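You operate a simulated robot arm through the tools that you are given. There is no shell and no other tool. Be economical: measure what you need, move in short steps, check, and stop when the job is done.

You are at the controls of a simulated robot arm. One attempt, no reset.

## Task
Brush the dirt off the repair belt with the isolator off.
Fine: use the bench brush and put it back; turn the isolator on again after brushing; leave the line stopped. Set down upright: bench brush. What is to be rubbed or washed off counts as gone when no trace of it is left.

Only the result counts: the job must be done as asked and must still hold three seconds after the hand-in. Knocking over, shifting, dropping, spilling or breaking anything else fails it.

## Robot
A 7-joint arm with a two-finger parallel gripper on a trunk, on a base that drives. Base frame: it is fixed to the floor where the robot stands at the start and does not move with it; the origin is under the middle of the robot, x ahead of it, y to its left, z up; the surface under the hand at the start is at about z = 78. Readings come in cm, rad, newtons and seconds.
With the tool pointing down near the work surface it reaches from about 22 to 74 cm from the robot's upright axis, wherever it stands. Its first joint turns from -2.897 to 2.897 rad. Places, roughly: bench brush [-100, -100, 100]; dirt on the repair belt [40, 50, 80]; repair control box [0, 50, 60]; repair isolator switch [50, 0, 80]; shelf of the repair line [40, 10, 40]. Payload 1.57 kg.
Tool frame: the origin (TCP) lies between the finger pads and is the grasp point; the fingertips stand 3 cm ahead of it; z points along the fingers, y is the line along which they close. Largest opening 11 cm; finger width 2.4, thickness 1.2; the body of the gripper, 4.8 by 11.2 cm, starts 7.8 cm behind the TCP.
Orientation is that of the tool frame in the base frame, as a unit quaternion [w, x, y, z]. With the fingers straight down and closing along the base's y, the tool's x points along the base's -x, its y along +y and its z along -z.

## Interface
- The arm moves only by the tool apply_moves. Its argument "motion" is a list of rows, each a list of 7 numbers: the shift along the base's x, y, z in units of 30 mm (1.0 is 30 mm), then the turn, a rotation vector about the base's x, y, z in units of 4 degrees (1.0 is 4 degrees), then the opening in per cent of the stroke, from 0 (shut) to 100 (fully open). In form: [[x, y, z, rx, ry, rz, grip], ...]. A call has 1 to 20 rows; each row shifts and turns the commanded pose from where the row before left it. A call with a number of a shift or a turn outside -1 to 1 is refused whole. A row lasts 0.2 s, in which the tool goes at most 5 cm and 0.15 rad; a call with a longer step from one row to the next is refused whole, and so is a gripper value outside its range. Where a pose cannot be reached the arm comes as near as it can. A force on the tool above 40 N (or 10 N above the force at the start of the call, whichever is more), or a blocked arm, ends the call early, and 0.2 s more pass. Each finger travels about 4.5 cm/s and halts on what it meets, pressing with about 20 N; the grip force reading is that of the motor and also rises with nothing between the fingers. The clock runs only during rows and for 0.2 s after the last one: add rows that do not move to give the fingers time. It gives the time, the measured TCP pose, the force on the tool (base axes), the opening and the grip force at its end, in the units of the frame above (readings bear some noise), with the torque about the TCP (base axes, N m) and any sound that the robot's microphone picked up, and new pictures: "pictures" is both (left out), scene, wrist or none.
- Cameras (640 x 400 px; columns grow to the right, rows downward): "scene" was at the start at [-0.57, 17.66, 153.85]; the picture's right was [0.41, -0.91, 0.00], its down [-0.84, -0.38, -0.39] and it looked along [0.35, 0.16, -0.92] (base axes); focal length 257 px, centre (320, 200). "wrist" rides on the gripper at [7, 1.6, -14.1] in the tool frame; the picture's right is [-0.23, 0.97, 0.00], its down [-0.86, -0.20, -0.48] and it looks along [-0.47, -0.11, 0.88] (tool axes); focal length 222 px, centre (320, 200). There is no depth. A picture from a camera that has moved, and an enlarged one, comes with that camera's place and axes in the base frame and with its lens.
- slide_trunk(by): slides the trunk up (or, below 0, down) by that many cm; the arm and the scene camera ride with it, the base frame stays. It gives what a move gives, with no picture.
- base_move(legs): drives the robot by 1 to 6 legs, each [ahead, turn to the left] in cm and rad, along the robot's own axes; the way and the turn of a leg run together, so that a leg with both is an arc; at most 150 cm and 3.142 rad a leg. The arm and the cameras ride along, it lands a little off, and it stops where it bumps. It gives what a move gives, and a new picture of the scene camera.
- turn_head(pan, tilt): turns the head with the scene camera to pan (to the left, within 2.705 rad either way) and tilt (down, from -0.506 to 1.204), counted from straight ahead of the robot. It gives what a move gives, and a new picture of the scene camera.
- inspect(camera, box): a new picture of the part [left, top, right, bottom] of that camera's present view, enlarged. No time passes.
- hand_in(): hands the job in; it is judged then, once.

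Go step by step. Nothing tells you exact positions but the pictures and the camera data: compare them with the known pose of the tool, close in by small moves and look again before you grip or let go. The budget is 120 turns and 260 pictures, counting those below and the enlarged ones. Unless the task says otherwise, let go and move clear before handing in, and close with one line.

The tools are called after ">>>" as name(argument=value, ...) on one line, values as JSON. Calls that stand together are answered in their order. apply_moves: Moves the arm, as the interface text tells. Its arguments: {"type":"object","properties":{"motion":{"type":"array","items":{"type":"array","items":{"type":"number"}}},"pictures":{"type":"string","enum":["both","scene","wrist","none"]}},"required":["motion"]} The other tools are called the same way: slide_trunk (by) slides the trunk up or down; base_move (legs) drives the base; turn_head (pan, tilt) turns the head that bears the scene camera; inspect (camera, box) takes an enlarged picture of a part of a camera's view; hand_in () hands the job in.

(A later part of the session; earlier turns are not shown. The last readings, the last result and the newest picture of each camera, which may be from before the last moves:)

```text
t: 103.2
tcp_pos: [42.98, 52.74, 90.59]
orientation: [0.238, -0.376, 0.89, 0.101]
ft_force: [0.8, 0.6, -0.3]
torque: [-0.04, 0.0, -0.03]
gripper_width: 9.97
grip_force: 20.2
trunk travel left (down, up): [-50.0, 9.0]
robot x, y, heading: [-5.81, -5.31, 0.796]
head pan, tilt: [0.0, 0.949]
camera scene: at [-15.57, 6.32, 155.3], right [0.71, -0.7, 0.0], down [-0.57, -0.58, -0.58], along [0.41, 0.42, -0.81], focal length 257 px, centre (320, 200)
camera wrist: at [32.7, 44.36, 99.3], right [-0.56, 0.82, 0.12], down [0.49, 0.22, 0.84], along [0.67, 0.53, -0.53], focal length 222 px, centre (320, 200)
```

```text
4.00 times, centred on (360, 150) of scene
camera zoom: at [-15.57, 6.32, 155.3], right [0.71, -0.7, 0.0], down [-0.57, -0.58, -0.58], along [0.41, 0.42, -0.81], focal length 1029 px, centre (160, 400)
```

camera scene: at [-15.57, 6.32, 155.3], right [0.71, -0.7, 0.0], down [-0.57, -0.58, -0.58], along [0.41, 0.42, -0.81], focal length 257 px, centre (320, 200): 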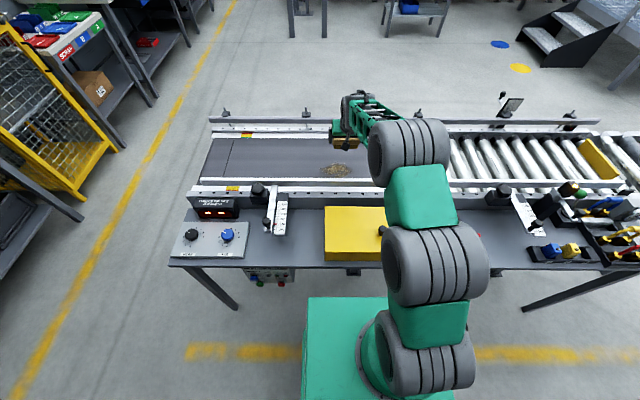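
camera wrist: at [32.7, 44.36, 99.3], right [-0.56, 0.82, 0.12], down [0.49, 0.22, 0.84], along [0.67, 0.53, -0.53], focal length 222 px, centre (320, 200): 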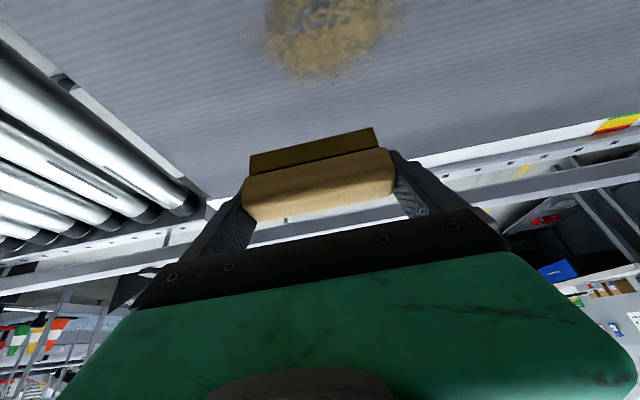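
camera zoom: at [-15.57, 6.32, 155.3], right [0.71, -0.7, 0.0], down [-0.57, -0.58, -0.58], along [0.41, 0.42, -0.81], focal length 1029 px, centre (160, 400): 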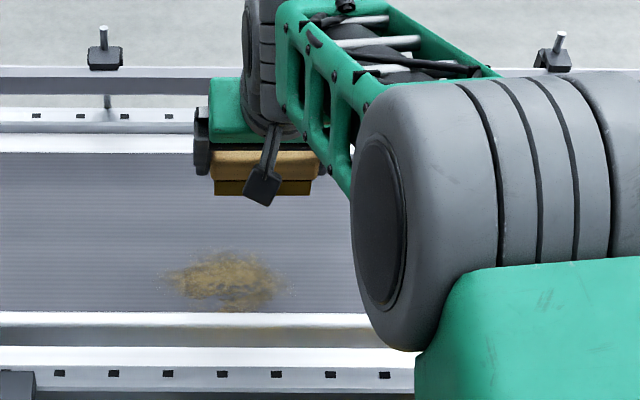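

Brush is in place above. Lower to near the belt, then creep to contact.

>>> apply_moves(motion=[[0, 0, -0.8, 0, 0, 0, 10], [0, 0, -0.8, 0, 0, 0, 10], [0, 0, -0.7, 0, 0, 0, 10], [0, 0, 0, 0, 0, 0, 10]], pictures="none")

>>> apply_moves(motion=[[0, 0, -0.1, 0, 0, 0, 10], [0, 0, 0, 0, 0, 0, 10]], pictures="none")

>>> apply_moves(motion=[[0, 0, -0.1, 0, 0, 0, 10], [0, 0, 0, 0, 0, 0, 10]], pictures="wrist")

```text
t: 104.2
tcp_pos: [43.24, 52.5, 83.75]
orientation: [0.239, -0.376, 0.89, 0.101]
ft_force: [0.2, -0.8, -1.7]
torque: [-0.02, 0.0, 0.0]
gripper_width: 9.97
grip_force: 19.6
trunk travel left (down, up): [-50.0, 9.0]
robot x, y, heading: [-5.19, -5.23, 0.797]
head pan, tilt: [0.0, 0.949]
```

```text
t: 104.8
tcp_pos: [43.19, 52.39, 83.57]
orientation: [0.239, -0.376, 0.89, 0.102]
ft_force: [0.3, 0.7, 0.0]
torque: [0.05, 0.02, 0.01]
gripper_width: 9.95
grip_force: 19.7
trunk travel left (down, up): [-50.0, 9.0]
robot x, y, heading: [-5.45, -4.96, 0.796]
head pan, tilt: [0.0, 0.949]
```

```text
t: 105.4
tcp_pos: [43.31, 52.3, 83.11]
orientation: [0.239, -0.376, 0.889, 0.102]
ft_force: [0.6, -0.7, -1.1]
torque: [0.01, -0.03, -0.02]
gripper_width: 9.94
grip_force: 20.5
trunk travel left (down, up): [-50.0, 9.0]
robot x, y, heading: [-5.43, -5.27, 0.798]
head pan, tilt: [0.0, 0.949]
camera wrist: at [32.96, 44.02, 91.88], right [-0.56, 0.82, 0.11], down [0.49, 0.22, 0.84], along [0.67, 0.53, -0.53], focal length 222 px, centre (320, 200)
```

wrist: 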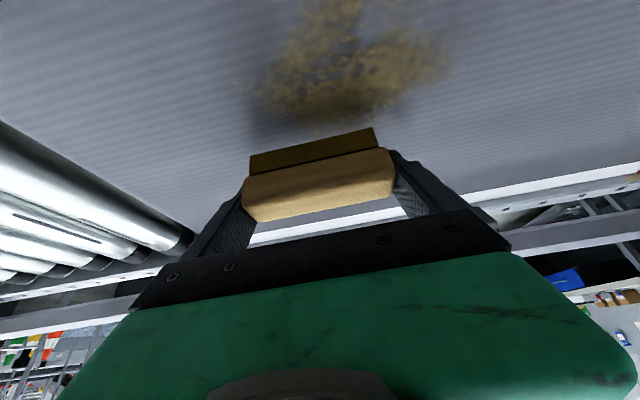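

>>> apply_moves(motion=[[0, 0, -0.1, 0, 0, 0, 10], [0, 0, 0, 0, 0, 0, 10]], pictures="none")

>>> apply_moves(motion=[[0, 0, -0.1, 0, 0, 0, 10], [0, 0, 0, 0, 0, 0, 10]], pictures="none")

>>> apply_moves(motion=[[0, 0, -0.08, 0, 0, 0, 10], [0, 0, 0, 0, 0, 0, 10]], pictures="none")

```text
t: 106.0
tcp_pos: [43.2, 52.29, 82.84]
orientation: [0.239, -0.376, 0.89, 0.102]
ft_force: [-0.2, -0.2, -0.4]
torque: [0.0, -0.03, 0.01]
gripper_width: 9.96
grip_force: 20.0
trunk travel left (down, up): [-50.0, 9.0]
robot x, y, heading: [-5.5, -5.19, 0.795]
head pan, tilt: [0.0, 0.949]
```

```text
t: 106.6
tcp_pos: [43.17, 52.32, 82.71]
orientation: [0.239, -0.375, 0.89, 0.101]
ft_force: [1.0, 0.8, -1.2]
torque: [-0.01, 0.0, -0.04]
gripper_width: 9.94
grip_force: 19.8
trunk travel left (down, up): [-50.0, 9.0]
robot x, y, heading: [-5.75, -5.15, 0.796]
head pan, tilt: [0.0, 0.949]
```

```text
t: 107.2
tcp_pos: [43.47, 52.36, 82.24]
orientation: [0.239, -0.375, 0.89, 0.101]
ft_force: [-0.3, 0.8, -1.6]
torque: [-0.05, 0.02, 0.01]
gripper_width: 9.94
grip_force: 20.2
trunk travel left (down, up): [-50.0, 9.0]
robot x, y, heading: [-5.86, -5.57, 0.797]
head pan, tilt: [0.0, 0.949]
```

>>> apply_moves(motion=[[0, 0, -0.08, 0, 0, 0, 10], [0, 0, 0, 0, 0, 0, 10]], pictures="none")

>>> apply_moves(motion=[[0, 0, -0.08, 0, 0, 0, 10], [0, 0, 0, 0, 0, 0, 10]], pictures="none")

>>> apply_moves(motion=[[0, 0, -0.07, 0, 0, 0, 10], [0, 0, 0, 0, 0, 0, 10]], pictures="wrist")

```text
t: 107.8
tcp_pos: [43.5, 52.35, 82.15]
orientation: [0.239, -0.375, 0.89, 0.101]
ft_force: [-1.0, 0.5, -0.7]
torque: [-0.01, -0.03, 0.03]
gripper_width: 9.97
grip_force: 20.1
trunk travel left (down, up): [-50.0, 9.0]
robot x, y, heading: [-5.7, -5.58, 0.795]
head pan, tilt: [0.0, 0.949]
```

```text
t: 108.4
tcp_pos: [43.34, 52.36, 81.78]
orientation: [0.239, -0.375, 0.89, 0.101]
ft_force: [-0.1, -0.2, -1.9]
torque: [0.03, -0.07, 0.0]
gripper_width: 9.96
grip_force: 19.8
trunk travel left (down, up): [-50.0, 9.0]
robot x, y, heading: [-5.71, -5.45, 0.797]
head pan, tilt: [0.0, 0.949]
```

```text
t: 109.0
tcp_pos: [43.52, 52.46, 81.72]
orientation: [0.239, -0.376, 0.89, 0.102]
ft_force: [-0.3, 0.8, -1.6]
torque: [0.0, -0.03, 0.0]
gripper_width: 9.99
grip_force: 20.0
trunk travel left (down, up): [-50.0, 9.0]
robot x, y, heading: [-5.37, -5.33, 0.793]
head pan, tilt: [0.0, 0.949]
camera wrist: at [33.16, 44.08, 90.41], right [-0.56, 0.82, 0.11], down [0.49, 0.22, 0.84], along [0.67, 0.53, -0.53], focal length 222 px, centre (320, 200)
```

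wrist: 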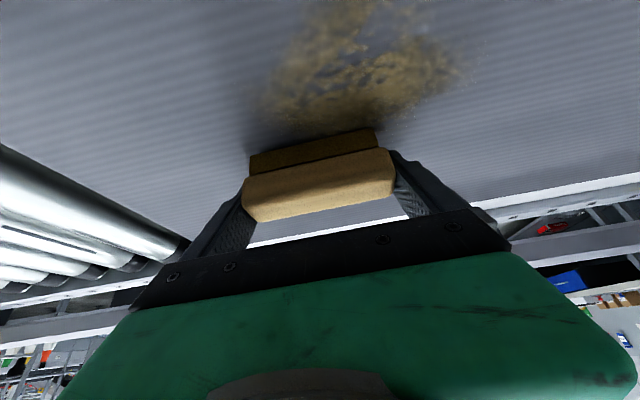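

>>> apply_moves(motion=[[0, 0, -0.07, 0, 0, 0, 10], [0, 0, 0, 0, 0, 0, 10]], pictures="none")

>>> apply_moves(motion=[[0, 0, -0.07, 0, 0, 0, 10], [0, 0, 0, 0, 0, 0, 10]], pictures="none")

>>> inspect(camera="scene", box=[310, 120, 390, 170])

```text
t: 109.6
tcp_pos: [43.41, 52.38, 81.34]
orientation: [0.239, -0.376, 0.89, 0.102]
ft_force: [1.0, -0.4, -0.8]
torque: [0.04, -0.04, 0.01]
gripper_width: 9.96
grip_force: 20.2
trunk travel left (down, up): [-50.0, 9.0]
robot x, y, heading: [-5.33, -5.09, 0.801]
head pan, tilt: [0.0, 0.949]
```

```text
t: 110.2
tcp_pos: [43.44, 52.39, 81.04]
orientation: [0.239, -0.375, 0.89, 0.101]
ft_force: [0.7, 0.0, -0.9]
torque: [-0.01, -0.03, -0.02]
gripper_width: 9.96
grip_force: 20.1
trunk travel left (down, up): [-50.0, 9.0]
robot x, y, heading: [-5.45, -5.45, 0.792]
head pan, tilt: [0.0, 0.949]
```

```text
8.00 times, centred on (350, 145) of scene
camera zoom: at [-15.6, 6.28, 155.3], right [0.71, -0.7, 0.0], down [-0.57, -0.58, -0.58], along [0.41, 0.42, -0.81], focal length 2058 px, centre (80, 640)
```

zoom: 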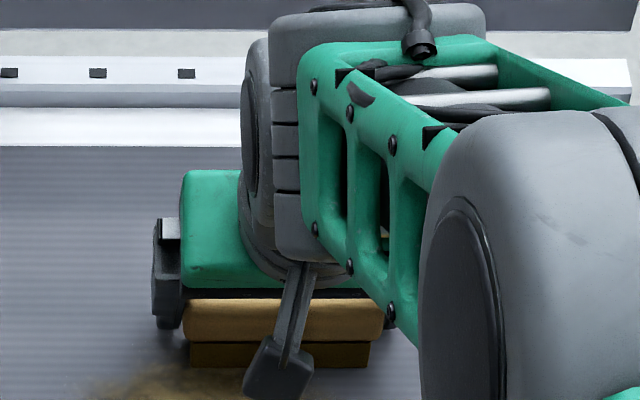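

>>> apply_moves(motion=[[0, 0, -0.06, 0, 0, 0, 10], [0, 0, 0, 0, 0, 0, 10]], pictures="none")

>>> apply_moves(motion=[[0, 0, -0.06, 0, 0, 0, 10], [0, 0, 0, 0, 0, 0, 10]], pictures="none")

>>> apply_moves(motion=[[0, 0, -0.06, 0, 0, 0, 10], [0, 0, 0, 0, 0, 0, 10]], pictures="wrist")

```text
t: 110.8
tcp_pos: [43.35, 52.37, 81.24]
orientation: [0.239, -0.376, 0.889, 0.102]
ft_force: [-5.2, -2.5, 10.1]
torque: [-0.42, -0.28, -0.27]
gripper_width: 9.94
grip_force: 20.3
trunk travel left (down, up): [-50.0, 9.0]
robot x, y, heading: [-5.57, -5.5, 0.792]
head pan, tilt: [0.0, 0.949]
```

```text
t: 111.4
tcp_pos: [43.52, 52.38, 81.2]
orientation: [0.241, -0.375, 0.889, 0.102]
ft_force: [-9.0, -8.5, 22.1]
torque: [-0.64, -0.28, -0.09]
gripper_width: 9.96
grip_force: 19.8
trunk travel left (down, up): [-50.0, 9.0]
robot x, y, heading: [-5.47, -5.13, 0.798]
head pan, tilt: [0.0, 0.949]
```

```text
t: 112.0
tcp_pos: [43.44, 52.45, 81.17]
orientation: [0.243, -0.374, 0.889, 0.103]
ft_force: [-6.1, -6.5, 33.1]
torque: [-0.66, -0.54, 0.25]
gripper_width: 9.96
grip_force: 19.7
trunk travel left (down, up): [-50.0, 9.0]
robot x, y, heading: [-5.49, -5.58, 0.801]
head pan, tilt: [0.0, 0.949]
camera wrist: at [33.01, 43.94, 89.79], right [-0.56, 0.82, 0.12], down [0.49, 0.21, 0.85], along [0.67, 0.53, -0.52], focal length 222 px, centre (320, 200)
```

wrist: 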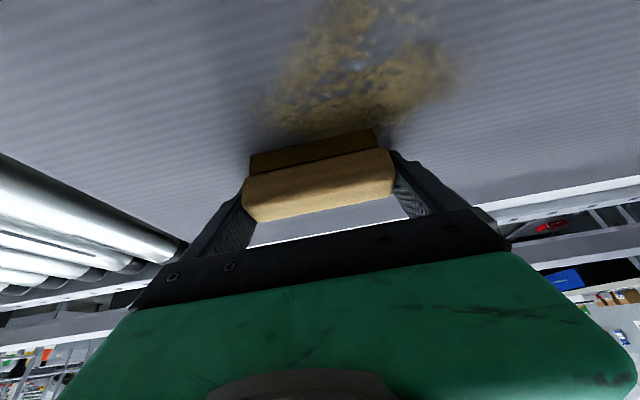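

Contact found (belt ≈78). Ease to ~10 N and make one stroke toward the near guide to see the effect.

>>> apply_moves(motion=[[0, 0, 0.1, 0, 0, 0, 10], [-0.2, -0.204, 0, 0, 0, 0, 10], [-0.2, -0.204, 0, 0, 0, 0, 10], [-0.2, -0.204, 0, 0, 0, 0, 10], [-0.2, -0.204, 0, 0, 0, 0, 10], [-0.2, -0.204, 0, 0, 0, 0, 10], [-0.2, -0.204, 0, 0, 0, 0, 10], [-0.2, -0.204, 0, 0, 0, 0, 10], [-0.2, -0.204, 0, 0, 0, 0, 10], [-0.2, -0.204, 0, 0, 0, 0, 10], [-0.2, -0.204, 0, 0, 0, 0, 10]], pictures="both")

>>> inspect(camera="scene", box=[300, 120, 400, 195])

```text
t: 114.4
tcp_pos: [37.54, 46.54, 81.27]
orientation: [0.242, -0.375, 0.889, 0.103]
ft_force: [10.0, 12.2, 19.9]
torque: [-0.27, -1.16, 0.81]
gripper_width: 9.96
grip_force: 20.1
trunk travel left (down, up): [-50.0, 9.0]
robot x, y, heading: [-5.62, -5.08, 0.793]
head pan, tilt: [0.0, 0.949]
camera scene: at [-15.63, 6.27, 155.31], right [0.71, -0.7, 0.0], down [-0.57, -0.58, -0.58], along [0.41, 0.42, -0.81], focal length 257 px, centre (320, 200)
camera wrist: at [27.17, 38.04, 89.84], right [-0.56, 0.82, 0.12], down [0.49, 0.21, 0.85], along [0.67, 0.53, -0.52], focal length 222 px, centre (320, 200)
```

scene: 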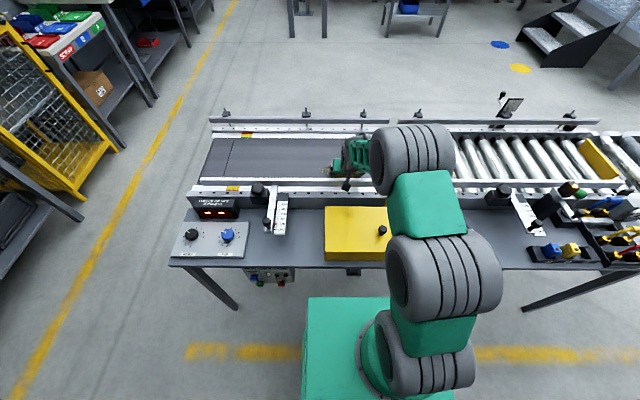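
wrist: 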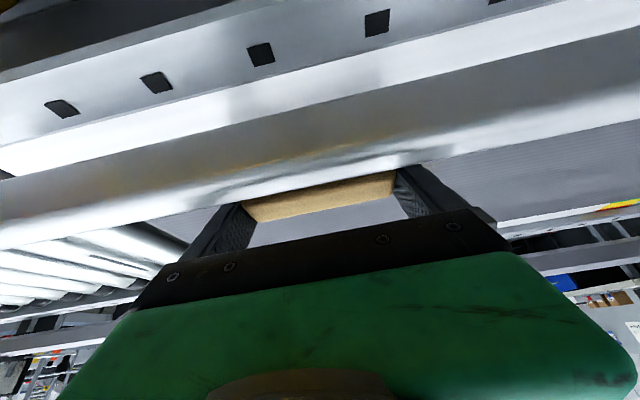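

```text
5.33 times, centred on (350, 158) of scene
camera zoom: at [-15.63, 6.27, 155.31], right [0.71, -0.7, 0.0], down [-0.57, -0.58, -0.58], along [0.41, 0.42, -0.81], focal length 1372 px, centre (160, 427)
```

zoom: 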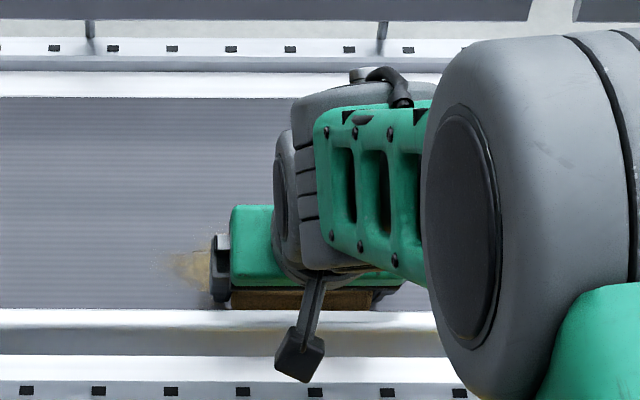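

One stroke done; stroke back outward and look at what remains.

>>> apply_moves(motion=[[0, 0, 0.02, 0, 0, 0, 10], [0.2, 0.204, 0, 0, 0, 0, 10], [0.2, 0.204, 0, 0, 0, 0, 10], [0.2, 0.204, 0, 0, 0, 0, 10], [0.2, 0.204, 0, 0, 0, 0, 10], [0.2, 0.204, 0, 0, 0, 0, 10], [0.2, 0.204, 0, 0, 0, 0, 10], [0.2, 0.204, 0, 0, 0, 0, 10], [0.2, 0.204, 0, 0, 0, 0, 10], [0.2, 0.204, 0, 0, 0, 0, 10], [0.2, 0.204, 0, 0, 0, 0, 10], [0.25, 0.255, 0, 0, 0, 0, 10]], pictures="wrist")

>>> inspect(camera="scene", box=[300, 120, 400, 195])

```text
t: 115.0
tcp_pos: [37.65, 46.48, 81.22]
orientation: [0.236, -0.376, 0.89, 0.101]
ft_force: [-11.7, -10.1, 19.8]
torque: [-0.98, -0.48, -0.85]
gripper_width: 9.93
grip_force: 19.9
trunk travel left (down, up): [-50.0, 9.0]
robot x, y, heading: [-5.73, -5.39, 0.799]
head pan, tilt: [0.0, 0.949]
stopped in row 3: the force on the tool passed its limit at 47 N (the readings are from after the stop); the commanded pose is now the measured one
camera wrist: at [27.34, 38.24, 89.98], right [-0.56, 0.82, 0.11], down [0.49, 0.22, 0.84], along [0.66, 0.53, -0.53], focal length 222 px, centre (320, 200)
```

wrist: 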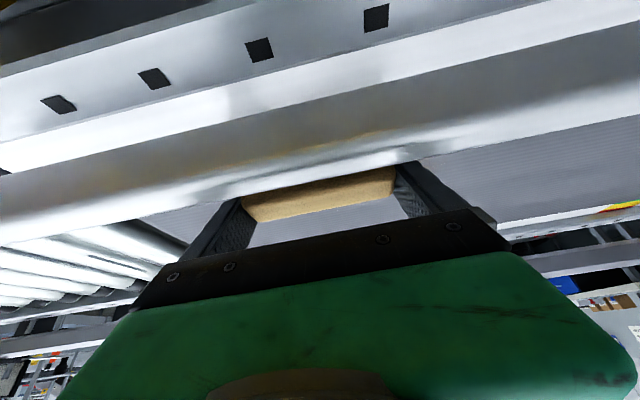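

```text
5.33 times, centred on (350, 158) of scene
camera zoom: at [-15.95, 5.97, 155.3], right [0.72, -0.7, 0.0], down [-0.57, -0.58, -0.58], along [0.41, 0.42, -0.81], focal length 1372 px, centre (160, 427)
```

zoom: 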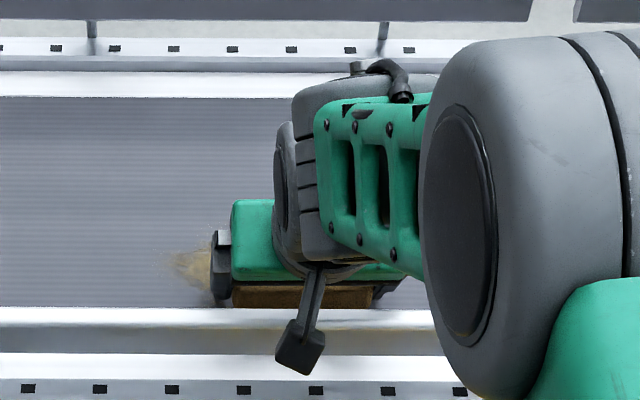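

Pushing outward digs in; I'll lift for the return and only drag toward me. Lift and look.

>>> apply_moves(motion=[[0, 0, 0.5, 0, 0, 0, 10], [0, 0, 0.7, 0, 0, 0, 10], [0.45, 0.46, 0.5, 0, 0, 0, 10], [0.5, 0.51, 0.2, 0, 0, 0, 10], [0.5, 0.51, 0, 0, 0, 0, 10], [0.5, 0.51, 0, 0, 0, 0, 10], [0.3, 0.31, 0, 0, 0, 0, 10]], pictures="wrist")

>>> inspect(camera="scene", box=[300, 120, 400, 195])

```text
t: 116.7
tcp_pos: [44.41, 53.66, 86.47]
orientation: [0.234, -0.376, 0.891, 0.1]
ft_force: [-0.5, 0.0, -1.2]
torque: [0.03, 0.0, -0.06]
gripper_width: 9.98
grip_force: 19.6
trunk travel left (down, up): [-50.0, 9.0]
robot x, y, heading: [-5.82, -5.14, 0.794]
head pan, tilt: [0.0, 0.949]
camera wrist: at [34.25, 45.38, 95.46], right [-0.56, 0.82, 0.11], down [0.5, 0.22, 0.84], along [0.66, 0.53, -0.53], focal length 222 px, centre (320, 200)
```

wrist: 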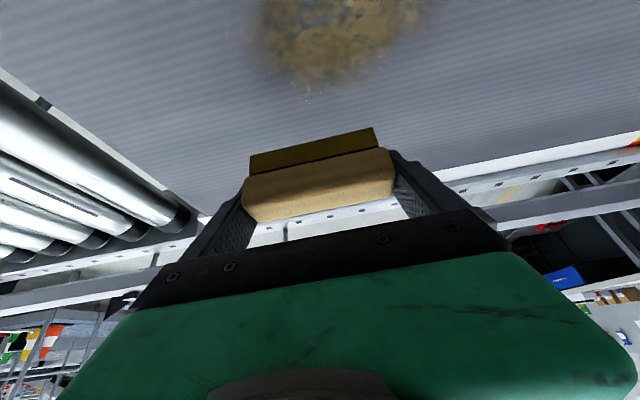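

```text
5.33 times, centred on (350, 158) of scene
camera zoom: at [-15.62, 6.26, 155.3], right [0.71, -0.7, 0.0], down [-0.57, -0.58, -0.58], along [0.41, 0.42, -0.81], focal length 1372 px, centre (160, 427)
```

zoom: 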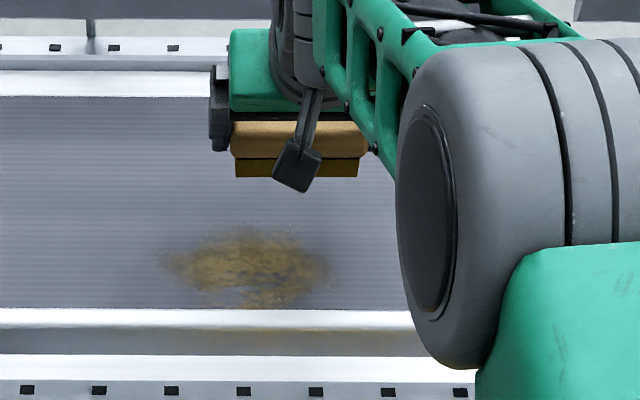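

The dirt is basically unchanged: the fingertips are flush with the bristles. I'll set the brush down here on clean belt, and regrip it about 1.2 cm higher.

>>> apply_moves(motion=[[0, 0, -0.6, 0, 0, 0, 10], [0, 0, -0.6, 0, 0, 0, 10], [0, 0, -0.4, 0, 0, 0, 10], [0, 0, 0, 0, 0, 0, 10]], pictures="none")

>>> apply_moves(motion=[[0, 0, -0.08, 0, 0, 0, 10], [0, 0, 0, 0, 0, 0, 10]], pictures="none")

>>> inspect(camera="wrist", box=[200, 90, 440, 240])

```text
t: 117.7
tcp_pos: [44.34, 53.55, 81.73]
orientation: [0.234, -0.376, 0.891, 0.1]
ft_force: [0.0, 0.4, -0.9]
torque: [0.01, -0.03, 0.02]
gripper_width: 9.95
grip_force: 20.0
trunk travel left (down, up): [-50.0, 9.0]
robot x, y, heading: [-5.71, -5.35, 0.794]
head pan, tilt: [0.0, 0.949]
```

```text
t: 118.2
tcp_pos: [44.47, 53.53, 81.47]
orientation: [0.234, -0.376, 0.891, 0.1]
ft_force: [-0.8, -0.6, -0.9]
torque: [-0.01, 0.01, 0.01]
gripper_width: 9.96
grip_force: 20.3
trunk travel left (down, up): [-50.0, 9.0]
robot x, y, heading: [-5.29, -5.15, 0.797]
head pan, tilt: [0.0, 0.949]
```

```text
2.67 times, centred on (320, 165) of wrist
camera zoom: at [34.13, 45.2, 90.38], right [-0.56, 0.82, 0.11], down [0.5, 0.22, 0.84], along [0.66, 0.53, -0.53], focal length 592 px, centre (320, 293)
```

zoom: 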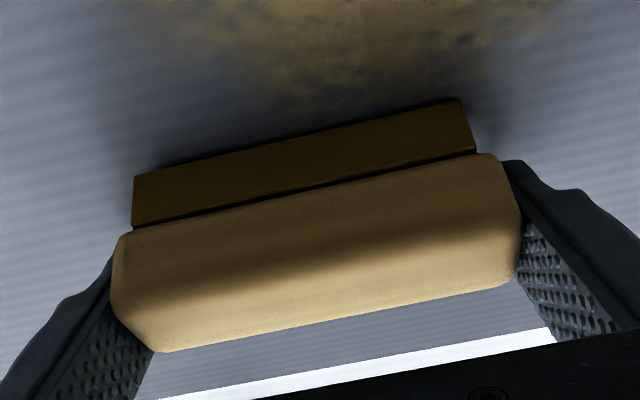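

>>> apply_moves(motion=[[0, 0, -0.1, 0, 0, 0, 10], [0, 0, 0, 0, 0, 0, 10], [0, 0, 0, 0, 0, 0, 95], [0, 0, 0, 0, 0, 0, 100], [0, 0, 0, 0, 0, 0, 100], [0, 0, 0, 0, 0, 0, 100]], pictures="none")

>>> inspect(camera="wrist", box=[200, 90, 440, 240])

```text
t: 119.7
tcp_pos: [44.41, 53.56, 81.23]
orientation: [0.235, -0.377, 0.89, 0.101]
ft_force: [-0.1, 0.7, 0.6]
torque: [-0.01, -0.03, 0.04]
gripper_width: 10.93
grip_force: 0.1
trunk travel left (down, up): [-50.0, 9.0]
robot x, y, heading: [-5.76, -5.3, 0.797]
head pan, tilt: [0.0, 0.949]
```

```text
2.67 times, centred on (320, 165) of wrist
camera zoom: at [34.14, 45.22, 90.05], right [-0.56, 0.82, 0.11], down [0.5, 0.22, 0.84], along [0.66, 0.53, -0.53], focal length 592 px, centre (320, 293)
```

zoom: 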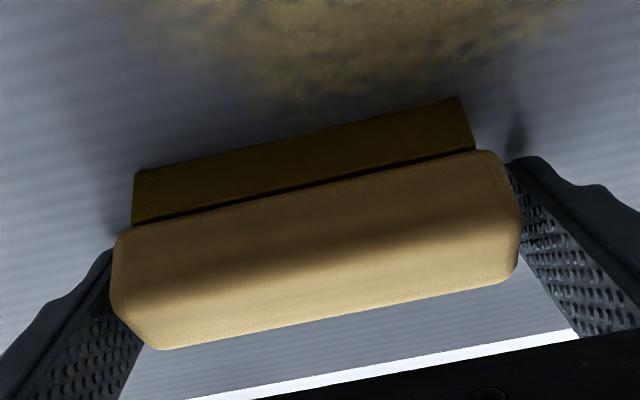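

Brush rests on the belt. Back off 1.4 cm along the tool axis and close again.

>>> apply_moves(motion=[[-0.08, -0.083, 0.2, 0, 0, 0, 100], [-0.08, -0.083, 0.2, 0, 0, 0, 100], [0, 0, 0, 0, 0, 0, 100], [0, 0, 0, 0, 0, 0, 70], [0, 0, 0, 0, 0, 0, 40], [0, 0, 0, 0, 0, 0, 10], [0, 0, 0, 0, 0, 0, 10]], pictures="none")

>>> inspect(camera="wrist", box=[200, 90, 440, 240])

```text
t: 121.2
tcp_pos: [43.97, 52.93, 82.61]
orientation: [0.235, -0.377, 0.89, 0.1]
ft_force: [-0.7, -0.4, -0.6]
torque: [-0.03, 0.0, -0.04]
gripper_width: 9.97
grip_force: 20.2
trunk travel left (down, up): [-50.0, 9.0]
robot x, y, heading: [-5.37, -5.11, 0.792]
head pan, tilt: [0.0, 0.949]
```

```text
2.67 times, centred on (320, 165) of wrist
camera zoom: at [33.65, 44.71, 91.32], right [-0.56, 0.82, 0.11], down [0.5, 0.22, 0.84], along [0.66, 0.53, -0.53], focal length 592 px, centre (320, 293)
```

zoom: 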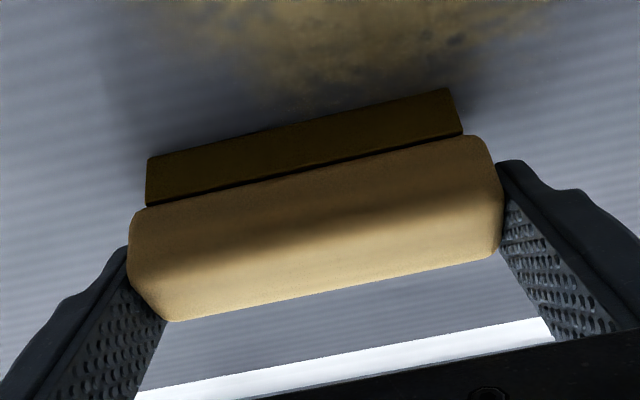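

Regripped higher. Press lightly and drag toward me 10 cm.

>>> apply_moves(motion=[[0, 0, -0.06, 0, 0, 0, 10], [0, 0, 0, 0, 0, 0, 10]], pictures="none")

>>> apply_moves(motion=[[-0.2, -0.204, 0, 0, 0, 0, 10], [-0.2, -0.204, 0, 0, 0, 0, 10], [-0.2, -0.204, 0, 0, 0, 0, 10], [-0.2, -0.204, 0, 0, 0, 0, 10], [-0.2, -0.204, 0, 0, 0, 0, 10]], pictures="wrist")

>>> inspect(camera="wrist", box=[160, 0, 480, 240])

```text
t: 121.8
tcp_pos: [43.94, 53.03, 82.48]
orientation: [0.236, -0.377, 0.89, 0.101]
ft_force: [-5.4, -5.5, 11.8]
torque: [-0.4, 0.26, -0.09]
gripper_width: 9.98
grip_force: 20.4
trunk travel left (down, up): [-50.0, 9.0]
robot x, y, heading: [-5.89, -5.64, 0.791]
head pan, tilt: [0.0, 0.949]
```

```text
t: 123.0
tcp_pos: [41.09, 49.98, 82.38]
orientation: [0.236, -0.376, 0.89, 0.101]
ft_force: [7.8, 8.5, 17.0]
torque: [0.2, -0.16, 0.02]
gripper_width: 9.96
grip_force: 20.4
trunk travel left (down, up): [-50.0, 9.0]
robot x, y, heading: [-5.5, -5.65, 0.799]
head pan, tilt: [0.0, 0.949]
camera wrist: at [30.73, 41.64, 91.24], right [-0.56, 0.82, 0.11], down [0.5, 0.22, 0.84], along [0.66, 0.53, -0.53], focal length 222 px, centre (320, 200)
```

wrist: 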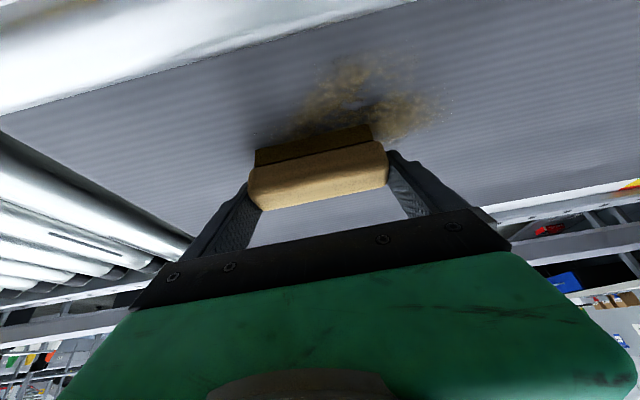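

```text
1.67 times, centred on (320, 120) of wrist
camera zoom: at [30.73, 41.64, 91.24], right [-0.56, 0.82, 0.11], down [0.5, 0.22, 0.84], along [0.66, 0.53, -0.53], focal length 370 px, centre (320, 333)
```

zoom: 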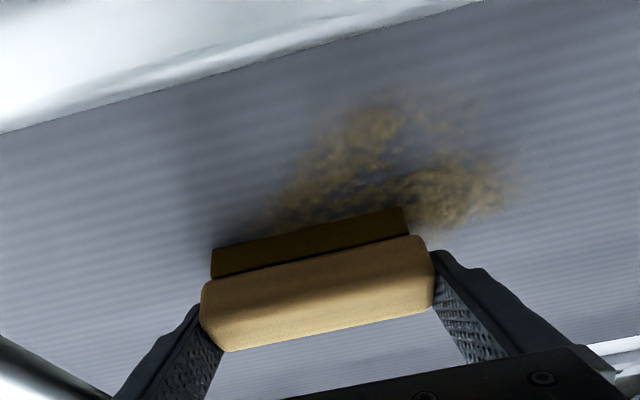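

It is working: the dirt thins out. Continue the stroke, then lift, shift left 6.5 cm and do the left part.

>>> apply_moves(motion=[[-0.2, -0.204, 0, 0, 0, 0, 10], [-0.2, -0.204, 0, 0, 0, 0, 10], [-0.2, -0.204, 0, 0, 0, 0, 10], [-0.2, -0.204, 0, 0, 0, 0, 10], [-0.2, -0.204, 0, 0, 0, 0, 10], [-0.2, -0.204, 0, 0, 0, 0, 10], [0, 0, 0.5, 0, 0, 0, 10], [0.22, 0.97, 0.2, 0, 0, 0, 10], [0.22, 0.97, 0, 0, 0, 0, 10], [0.23, 0.75, 0, 0, 0, 0, 10], [0.27, 0.7, 0, 0, 0, 0, 10], [0, 0, -0.6, 0, 0, 0, 10], [0, 0, 0, 0, 0, 0, 10]], pictures="wrist")

>>> inspect(camera="scene", box=[300, 120, 400, 195])

```text
t: 125.8
tcp_pos: [40.27, 56.74, 82.55]
orientation: [0.235, -0.377, 0.891, 0.101]
ft_force: [-0.5, 0.6, -0.4]
torque: [-0.01, -0.01, 0.0]
gripper_width: 9.96
grip_force: 20.6
trunk travel left (down, up): [-50.0, 9.0]
robot x, y, heading: [-5.52, -5.06, 0.802]
head pan, tilt: [0.0, 0.949]
camera wrist: at [29.96, 48.28, 91.36], right [-0.56, 0.82, 0.11], down [0.5, 0.22, 0.84], along [0.66, 0.53, -0.53], focal length 222 px, centre (320, 200)
```

wrist: 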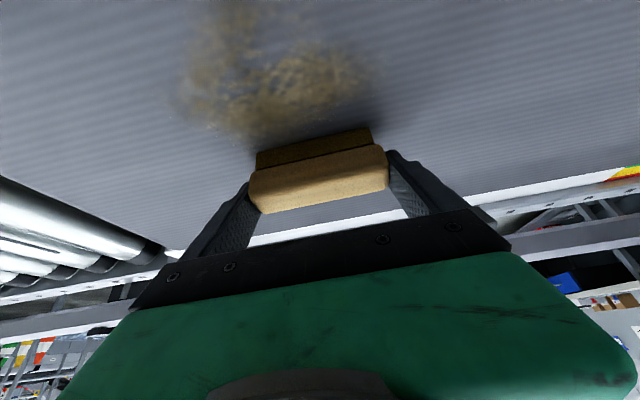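

```text
5.33 times, centred on (350, 158) of scene
camera zoom: at [-15.63, 6.26, 155.3], right [0.71, -0.7, 0.0], down [-0.57, -0.58, -0.58], along [0.41, 0.42, -0.81], focal length 1372 px, centre (160, 427)
```

zoom: 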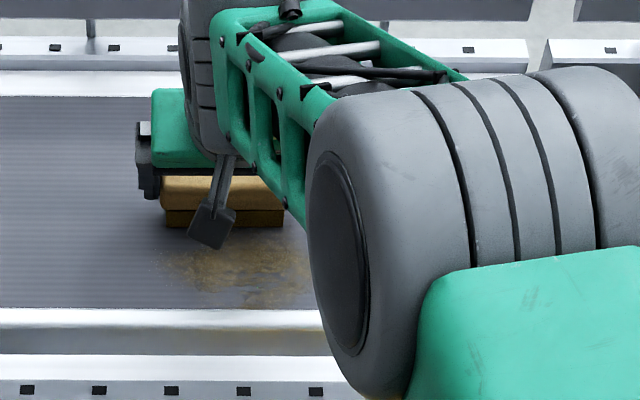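

Fading further. Repeat strokes: left column now, then return shifted slightly more left.

>>> apply_moves(motion=[[0, 0, -0.1, 0, 0, 0, 10], [-0.29, -0.297, 0, 0, 0, 0, 10], [-0.29, -0.297, 0, 0, 0, 0, 10], [-0.29, -0.297, 0, 0, 0, 0, 10], [-0.29, -0.297, 0, 0, 0, 0, 10], [-0.29, -0.297, 0, 0, 0, 0, 10], [-0.29, -0.297, 0, 0, 0, 0, 10], [-0.29, -0.297, 0, 0, 0, 0, 10], [-0.29, -0.297, 0, 0, 0, 0, 10], [0, 0, 0.5, 0, 0, 0, 10], [0.65, 0.91, 0, 0, 0, 0, 10], [0.65, 0.91, 0, 0, 0, 0, 10], [0.66, 0.91, 0, 0, 0, 0, 10], [0, 0, -0.5, 0, 0, 0, 10], [0, 0, 0, 0, 0, 0, 10]], pictures="wrist")

```text
t: 129.1
tcp_pos: [39.21, 57.55, 82.28]
orientation: [0.235, -0.377, 0.89, 0.101]
ft_force: [0.3, 0.6, -1.4]
torque: [0.01, -0.01, 0.01]
gripper_width: 9.94
grip_force: 20.0
trunk travel left (down, up): [-50.0, 9.0]
robot x, y, heading: [-5.57, -5.21, 0.794]
head pan, tilt: [0.0, 0.949]
camera wrist: at [28.86, 49.22, 91.17], right [-0.56, 0.82, 0.11], down [0.5, 0.22, 0.84], along [0.66, 0.53, -0.53], focal length 222 px, centre (320, 200)
```

wrist: 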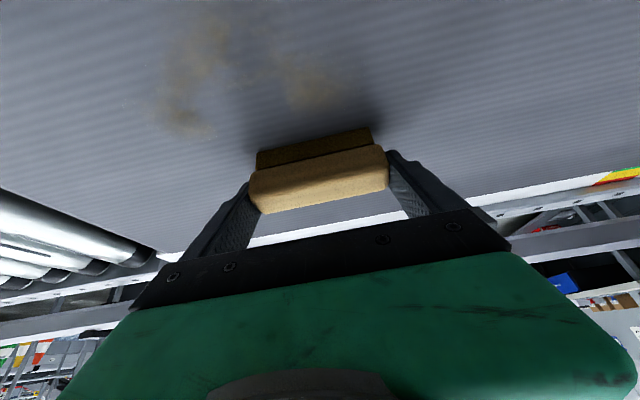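

Nearly gone. Another left stroke, then one on the right column.

>>> apply_moves(motion=[[0, 0, -0.07, 0, 0, 0, 10], [0, 0, 0, 0, 0, 0, 10]], pictures="none")

>>> apply_moves(motion=[[0, 0, -0.04, 0, 0, 0, 10], [-0.29, -0.297, 0, 0, 0, 0, 10], [-0.29, -0.297, 0, 0, 0, 0, 10], [-0.29, -0.297, 0, 0, 0, 0, 10], [-0.29, -0.297, 0, 0, 0, 0, 10], [-0.29, -0.297, 0, 0, 0, 0, 10], [-0.29, -0.297, 0, 0, 0, 0, 10], [-0.29, -0.297, 0, 0, 0, 0, 10], [-0.29, -0.297, 0, 0, 0, 0, 10], [0, 0, 0.5, 0, 0, 0, 10], [0.98, 0.18, 0, 0, 0, 0, 10], [0.98, 0.18, 0, 0, 0, 0, 10], [0.98, 0.18, 0, 0, 0, 0, 10], [0.98, 0.18, 0, 0, 0, 0, 10], [0, 0, -0.5, 0, 0, 0, 10], [0, 0, 0, 0, 0, 0, 10]], pictures="wrist")

```text
t: 129.7
tcp_pos: [39.04, 57.61, 82.19]
orientation: [0.236, -0.376, 0.89, 0.101]
ft_force: [-2.6, -4.5, 9.1]
torque: [-0.31, 0.19, -0.03]
gripper_width: 9.97
grip_force: 20.3
trunk travel left (down, up): [-50.0, 9.0]
robot x, y, heading: [-5.6, -5.36, 0.798]
head pan, tilt: [0.0, 0.949]
```

```text
t: 133.1
tcp_pos: [43.94, 52.68, 81.93]
orientation: [0.234, -0.376, 0.891, 0.1]
ft_force: [-0.3, -1.2, 2.4]
torque: [-0.11, 0.05, 0.03]
gripper_width: 9.95
grip_force: 20.4
trunk travel left (down, up): [-50.0, 9.0]
robot x, y, heading: [-6.02, -5.32, 0.793]
head pan, tilt: [0.0, 0.949]
camera wrist: at [33.55, 44.33, 90.76], right [-0.56, 0.82, 0.11], down [0.5, 0.22, 0.84], along [0.66, 0.53, -0.53], focal length 222 px, centre (320, 200)
```

wrist: 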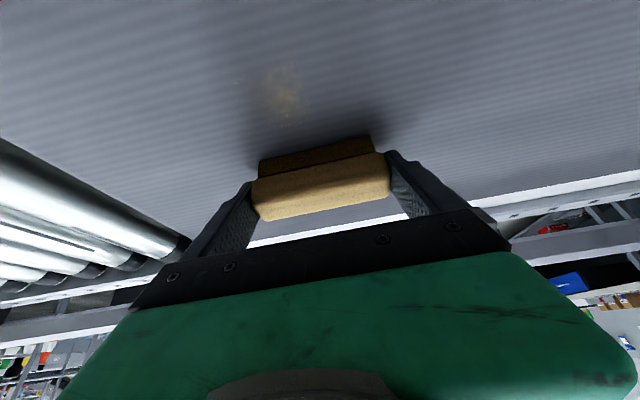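

Only faint traces remain ahead of the brush. Two more strokes on the right column.

>>> apply_moves(motion=[[0, 0, -0.05, 0, 0, 0, 10], [-0.29, -0.297, 0, 0, 0, 0, 10], [-0.29, -0.297, 0, 0, 0, 0, 10], [-0.29, -0.297, 0, 0, 0, 0, 10], [-0.29, -0.297, 0, 0, 0, 0, 10], [-0.29, -0.297, 0, 0, 0, 0, 10], [-0.29, -0.297, 0, 0, 0, 0, 10], [-0.29, -0.297, 0, 0, 0, 0, 10], [-0.29, -0.297, 0, 0, 0, 0, 10], [0, 0, 0.5, 0, 0, 0, 10], [0.75, 0.85, 0, 0, 0, 0, 10], [0.75, 0.85, 0, 0, 0, 0, 10], [0.75, 0.85, 0, 0, 0, 0, 10], [0, 0, -0.5, 0, 0, 0, 10], [0, 0, 0, 0, 0, 0, 10]], pictures="wrist")

>>> inspect(camera="wrist", box=[100, 0, 500, 250])

>>> inspect(camera="scene", box=[300, 120, 400, 195])

```text
t: 136.2
tcp_pos: [43.87, 53.28, 81.86]
orientation: [0.236, -0.376, 0.89, 0.1]
ft_force: [-0.5, -0.7, -0.3]
torque: [-0.02, -0.03, -0.02]
gripper_width: 9.94
grip_force: 20.6
trunk travel left (down, up): [-50.0, 9.0]
robot x, y, heading: [-5.42, -5.16, 0.8]
head pan, tilt: [0.0, 0.949]
camera wrist: at [33.61, 44.96, 90.76], right [-0.56, 0.82, 0.11], down [0.5, 0.22, 0.84], along [0.66, 0.53, -0.53], focal length 222 px, centre (320, 200)
```

wrist: 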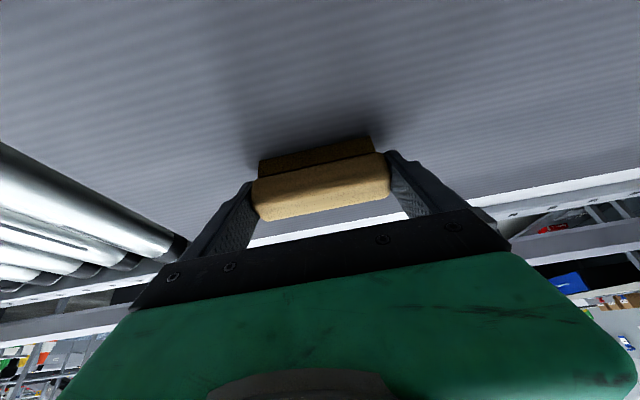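

```text
1.60 times, centred on (300, 125) of wrist
camera zoom: at [33.61, 44.96, 90.76], right [-0.56, 0.82, 0.11], down [0.5, 0.22, 0.84], along [0.66, 0.53, -0.53], focal length 355 px, centre (352, 320)
```

zoom: 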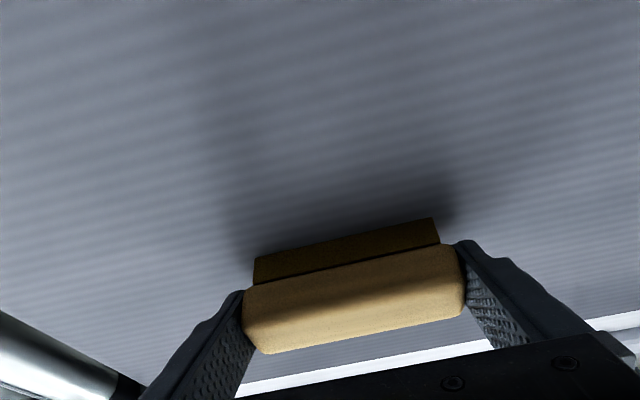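

```text
5.33 times, centred on (350, 158) of scene
camera zoom: at [-15.64, 6.24, 155.3], right [0.71, -0.7, 0.0], down [-0.57, -0.58, -0.58], along [0.41, 0.42, -0.81], focal length 1372 px, centre (160, 427)
```

zoom: 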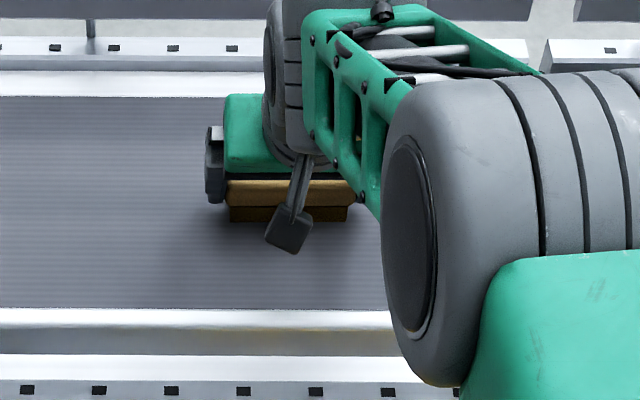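

It looks clean. Two safety strokes (right and left, starting slightly farther out), then lift and check.

>>> apply_moves(motion=[[0, 0, -0.07, 0, 0, 0, 10], [-0.3, -0.308, 0, 0, 0, 0, 10], [-0.3, -0.308, 0, 0, 0, 0, 10], [-0.3, -0.308, 0, 0, 0, 0, 10], [-0.3, -0.308, 0, 0, 0, 0, 10], [-0.3, -0.308, 0, 0, 0, 0, 10], [-0.3, -0.308, 0, 0, 0, 0, 10], [-0.3, -0.308, 0, 0, 0, 0, 10], [-0.3, -0.308, 0, 0, 0, 0, 10], [0, 0, 0.5, 0, 0, 0, 10], [0.2, 0.99, 0, 0, 0, 0, 10], [0.2, 0.99, 0, 0, 0, 0, 10], [0.2, 0.99, 0, 0, 0, 0, 10], [0.35, 0.8, 0, 0, 0, 0, 10], [0, 0, -0.5, 0, 0, 0, 10], [0, 0, 0, 0, 0, 0, 10]], pictures="none")

>>> apply_moves(motion=[[0, 0, -0.03, 0, 0, 0, 10], [-0.3, -0.308, 0, 0, 0, 0, 10], [-0.3, -0.308, 0, 0, 0, 0, 10], [-0.3, -0.308, 0, 0, 0, 0, 10], [-0.3, -0.308, 0, 0, 0, 0, 10], [-0.3, -0.308, 0, 0, 0, 0, 10], [-0.3, -0.308, 0, 0, 0, 0, 10], [-0.3, -0.308, 0, 0, 0, 0, 10], [-0.3, -0.308, 0, 0, 0, 0, 10], [0, 0, 0.7, 0, 0, 0, 10], [0, 0, 1, 0, 0, 0, 10], [0, 0, 1, 0, 0, 0, 10], [0.2, -0.2, 1, 0, 0, 0, 10], [0.6, -0.6, 1, 0, 0, 0, 10], [0.7, -0.7, 1, 0, 0, 0, 10], [0.7, -0.7, 0.5, 0, 0, 0, 10], [0.7, -0.7, 0, 0, 0, 0, 10], [0.7, -0.7, 0, 0, 0, 0, 10]], pictures="both")

>>> inspect(camera="scene", box=[300, 120, 400, 195])

```text
t: 139.7
tcp_pos: [39.43, 57.12, 81.5]
orientation: [0.236, -0.376, 0.89, 0.101]
ft_force: [-1.1, -2.7, 6.4]
torque: [-0.16, -0.04, 0.02]
gripper_width: 9.95
grip_force: 20.2
trunk travel left (down, up): [-50.0, 9.0]
robot x, y, heading: [-5.68, -5.13, 0.794]
head pan, tilt: [0.0, 0.949]
```

```text
t: 143.4
tcp_pos: [43.02, 38.97, 100.29]
orientation: [0.235, -0.376, 0.891, 0.1]
ft_force: [0.2, 0.1, -0.6]
torque: [-0.02, 0.02, 0.01]
gripper_width: 9.97
grip_force: 20.3
trunk travel left (down, up): [-50.0, 9.0]
robot x, y, heading: [-5.74, -5.37, 0.795]
head pan, tilt: [0.0, 0.949]
camera scene: at [-15.61, 6.24, 155.3], right [0.71, -0.7, 0.0], down [-0.57, -0.58, -0.58], along [0.41, 0.42, -0.81], focal length 257 px, centre (320, 200)
camera wrist: at [32.75, 30.69, 109.08], right [-0.56, 0.82, 0.11], down [0.5, 0.22, 0.84], along [0.66, 0.53, -0.53], focal length 222 px, centre (320, 200)
```

scene: 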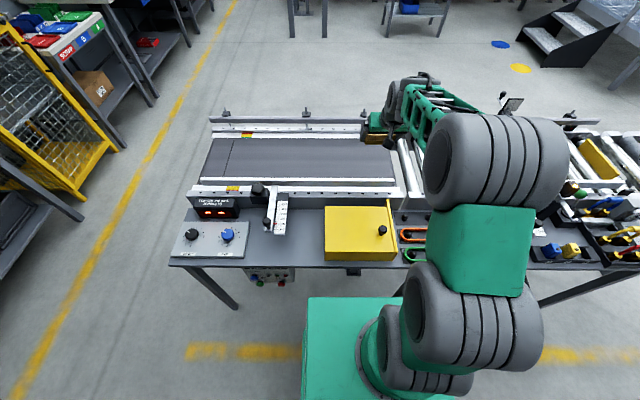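
wrist: 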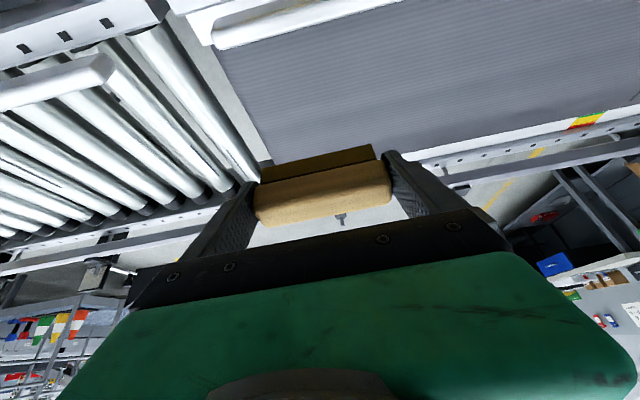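

```text
5.33 times, centred on (350, 158) of scene
camera zoom: at [-15.61, 6.24, 155.3], right [0.71, -0.7, 0.0], down [-0.57, -0.58, -0.58], along [0.41, 0.42, -0.81], focal length 1372 px, centre (160, 427)
```

zoom: 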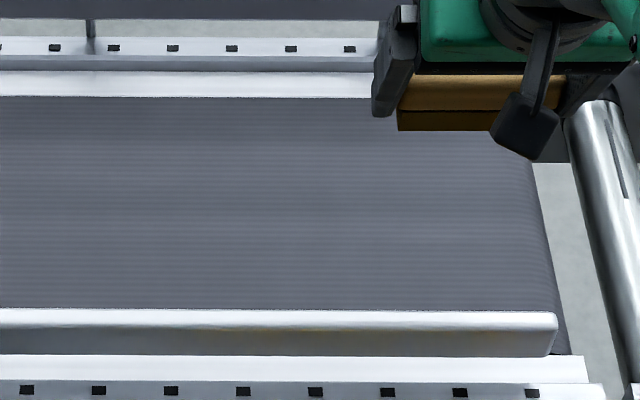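

The belt looks clean. I check the strip beside the near guide with the wrist camera.

>>> apply_moves(motion=[[-0.7, 0.7, 0.5, 0, 0, 0, 10], [-0.7, 0.7, 0.5, 0, 0, 0, 10], [-0.7, 0.7, 0.5, 0, 0, 0, 10], [-0.7, 0.7, 0, 0, 0, 0, 10]], pictures="wrist")

>>> inspect(camera="wrist", box=[160, 0, 480, 180])

```text
t: 144.4
tcp_pos: [34.54, 47.45, 104.2]
orientation: [0.235, -0.376, 0.891, 0.1]
ft_force: [-1.1, 1.0, -1.4]
torque: [0.03, 0.0, 0.0]
gripper_width: 9.96
grip_force: 19.9
trunk travel left (down, up): [-50.0, 9.0]
robot x, y, heading: [-5.65, -5.1, 0.794]
head pan, tilt: [0.0, 0.949]
camera wrist: at [24.26, 39.14, 113.09], right [-0.56, 0.82, 0.11], down [0.5, 0.22, 0.84], along [0.66, 0.53, -0.53], focal length 222 px, centre (320, 200)
```

wrist: 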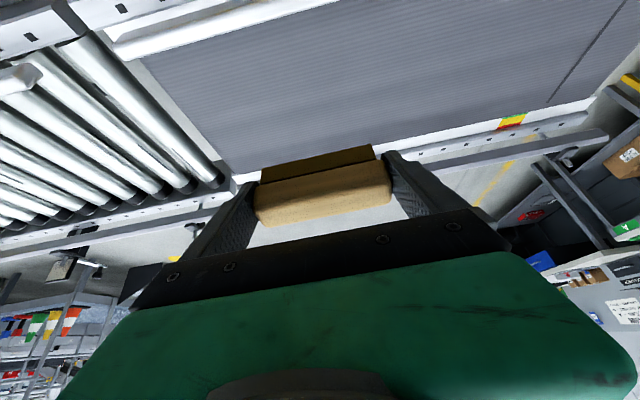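

```text
2.00 times, centred on (320, 90) of wrist
camera zoom: at [24.26, 39.14, 113.09], right [-0.56, 0.82, 0.11], down [0.5, 0.22, 0.84], along [0.66, 0.53, -0.53], focal length 444 px, centre (320, 420)
```

zoom: 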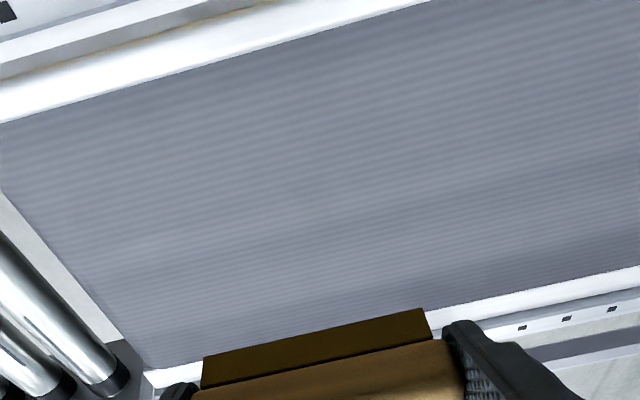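

The belt is clean everywhere. Retract, back off, turn round and return to the bench.

>>> apply_moves(motion=[[-0.31, -0.876, 0.38, 0, 0, 0, 10], [-0.31, -0.876, 0.38, 0, 0, 0, 10], [-0.31, -0.876, 0.38, 0, 0, 0, 10], [-0.31, -0.876, 0.38, 0, 0, 0, 10], [-0.31, -0.876, 0.38, 0, 0, 0, 10], [-0.31, -0.876, 0.38, 0, 0, 0, 10], [-0.31, -0.876, 0.38, 0, 0, 0, 10]], pictures="none")

>>> base_move(legs=[[-10, 0], [0, -3.141]])

```text
t: 146.1
tcp_pos: [28.07, 28.96, 112.44]
orientation: [0.234, -0.376, 0.891, 0.1]
ft_force: [0.5, 0.0, -0.9]
torque: [-0.01, 0.02, -0.01]
gripper_width: 9.96
grip_force: 19.2
trunk travel left (down, up): [-50.0, 9.0]
robot x, y, heading: [-5.55, -5.07, 0.794]
head pan, tilt: [0.0, 0.949]
```

```text
t: 154.6
tcp_pos: [-46.8, -46.14, 112.36]
orientation: [0.099, 0.893, 0.37, -0.235]
ft_force: [-0.1, 0.4, -0.2]
torque: [0.0, 0.01, 0.0]
gripper_width: 9.96
grip_force: 20.3
trunk travel left (down, up): [-50.0, 9.0]
robot x, y, heading: [-12.62, -12.35, -2.359]
head pan, tilt: [0.0, 0.949]
camera scene: at [-2.39, -24.4, 155.3], right [-0.7, 0.71, 0.0], down [0.58, 0.57, -0.58], along [-0.41, -0.41, -0.81], focal length 257 px, centre (320, 200)
```

scene: 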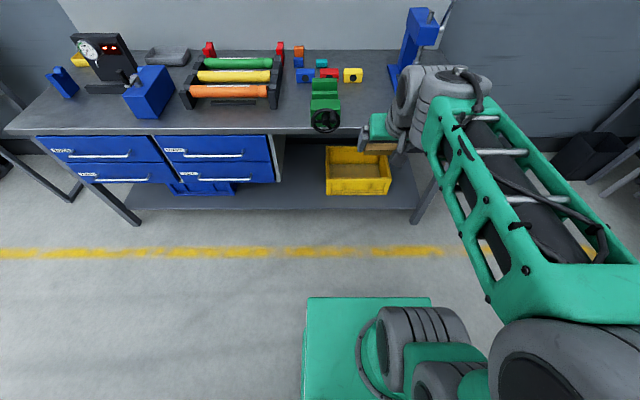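

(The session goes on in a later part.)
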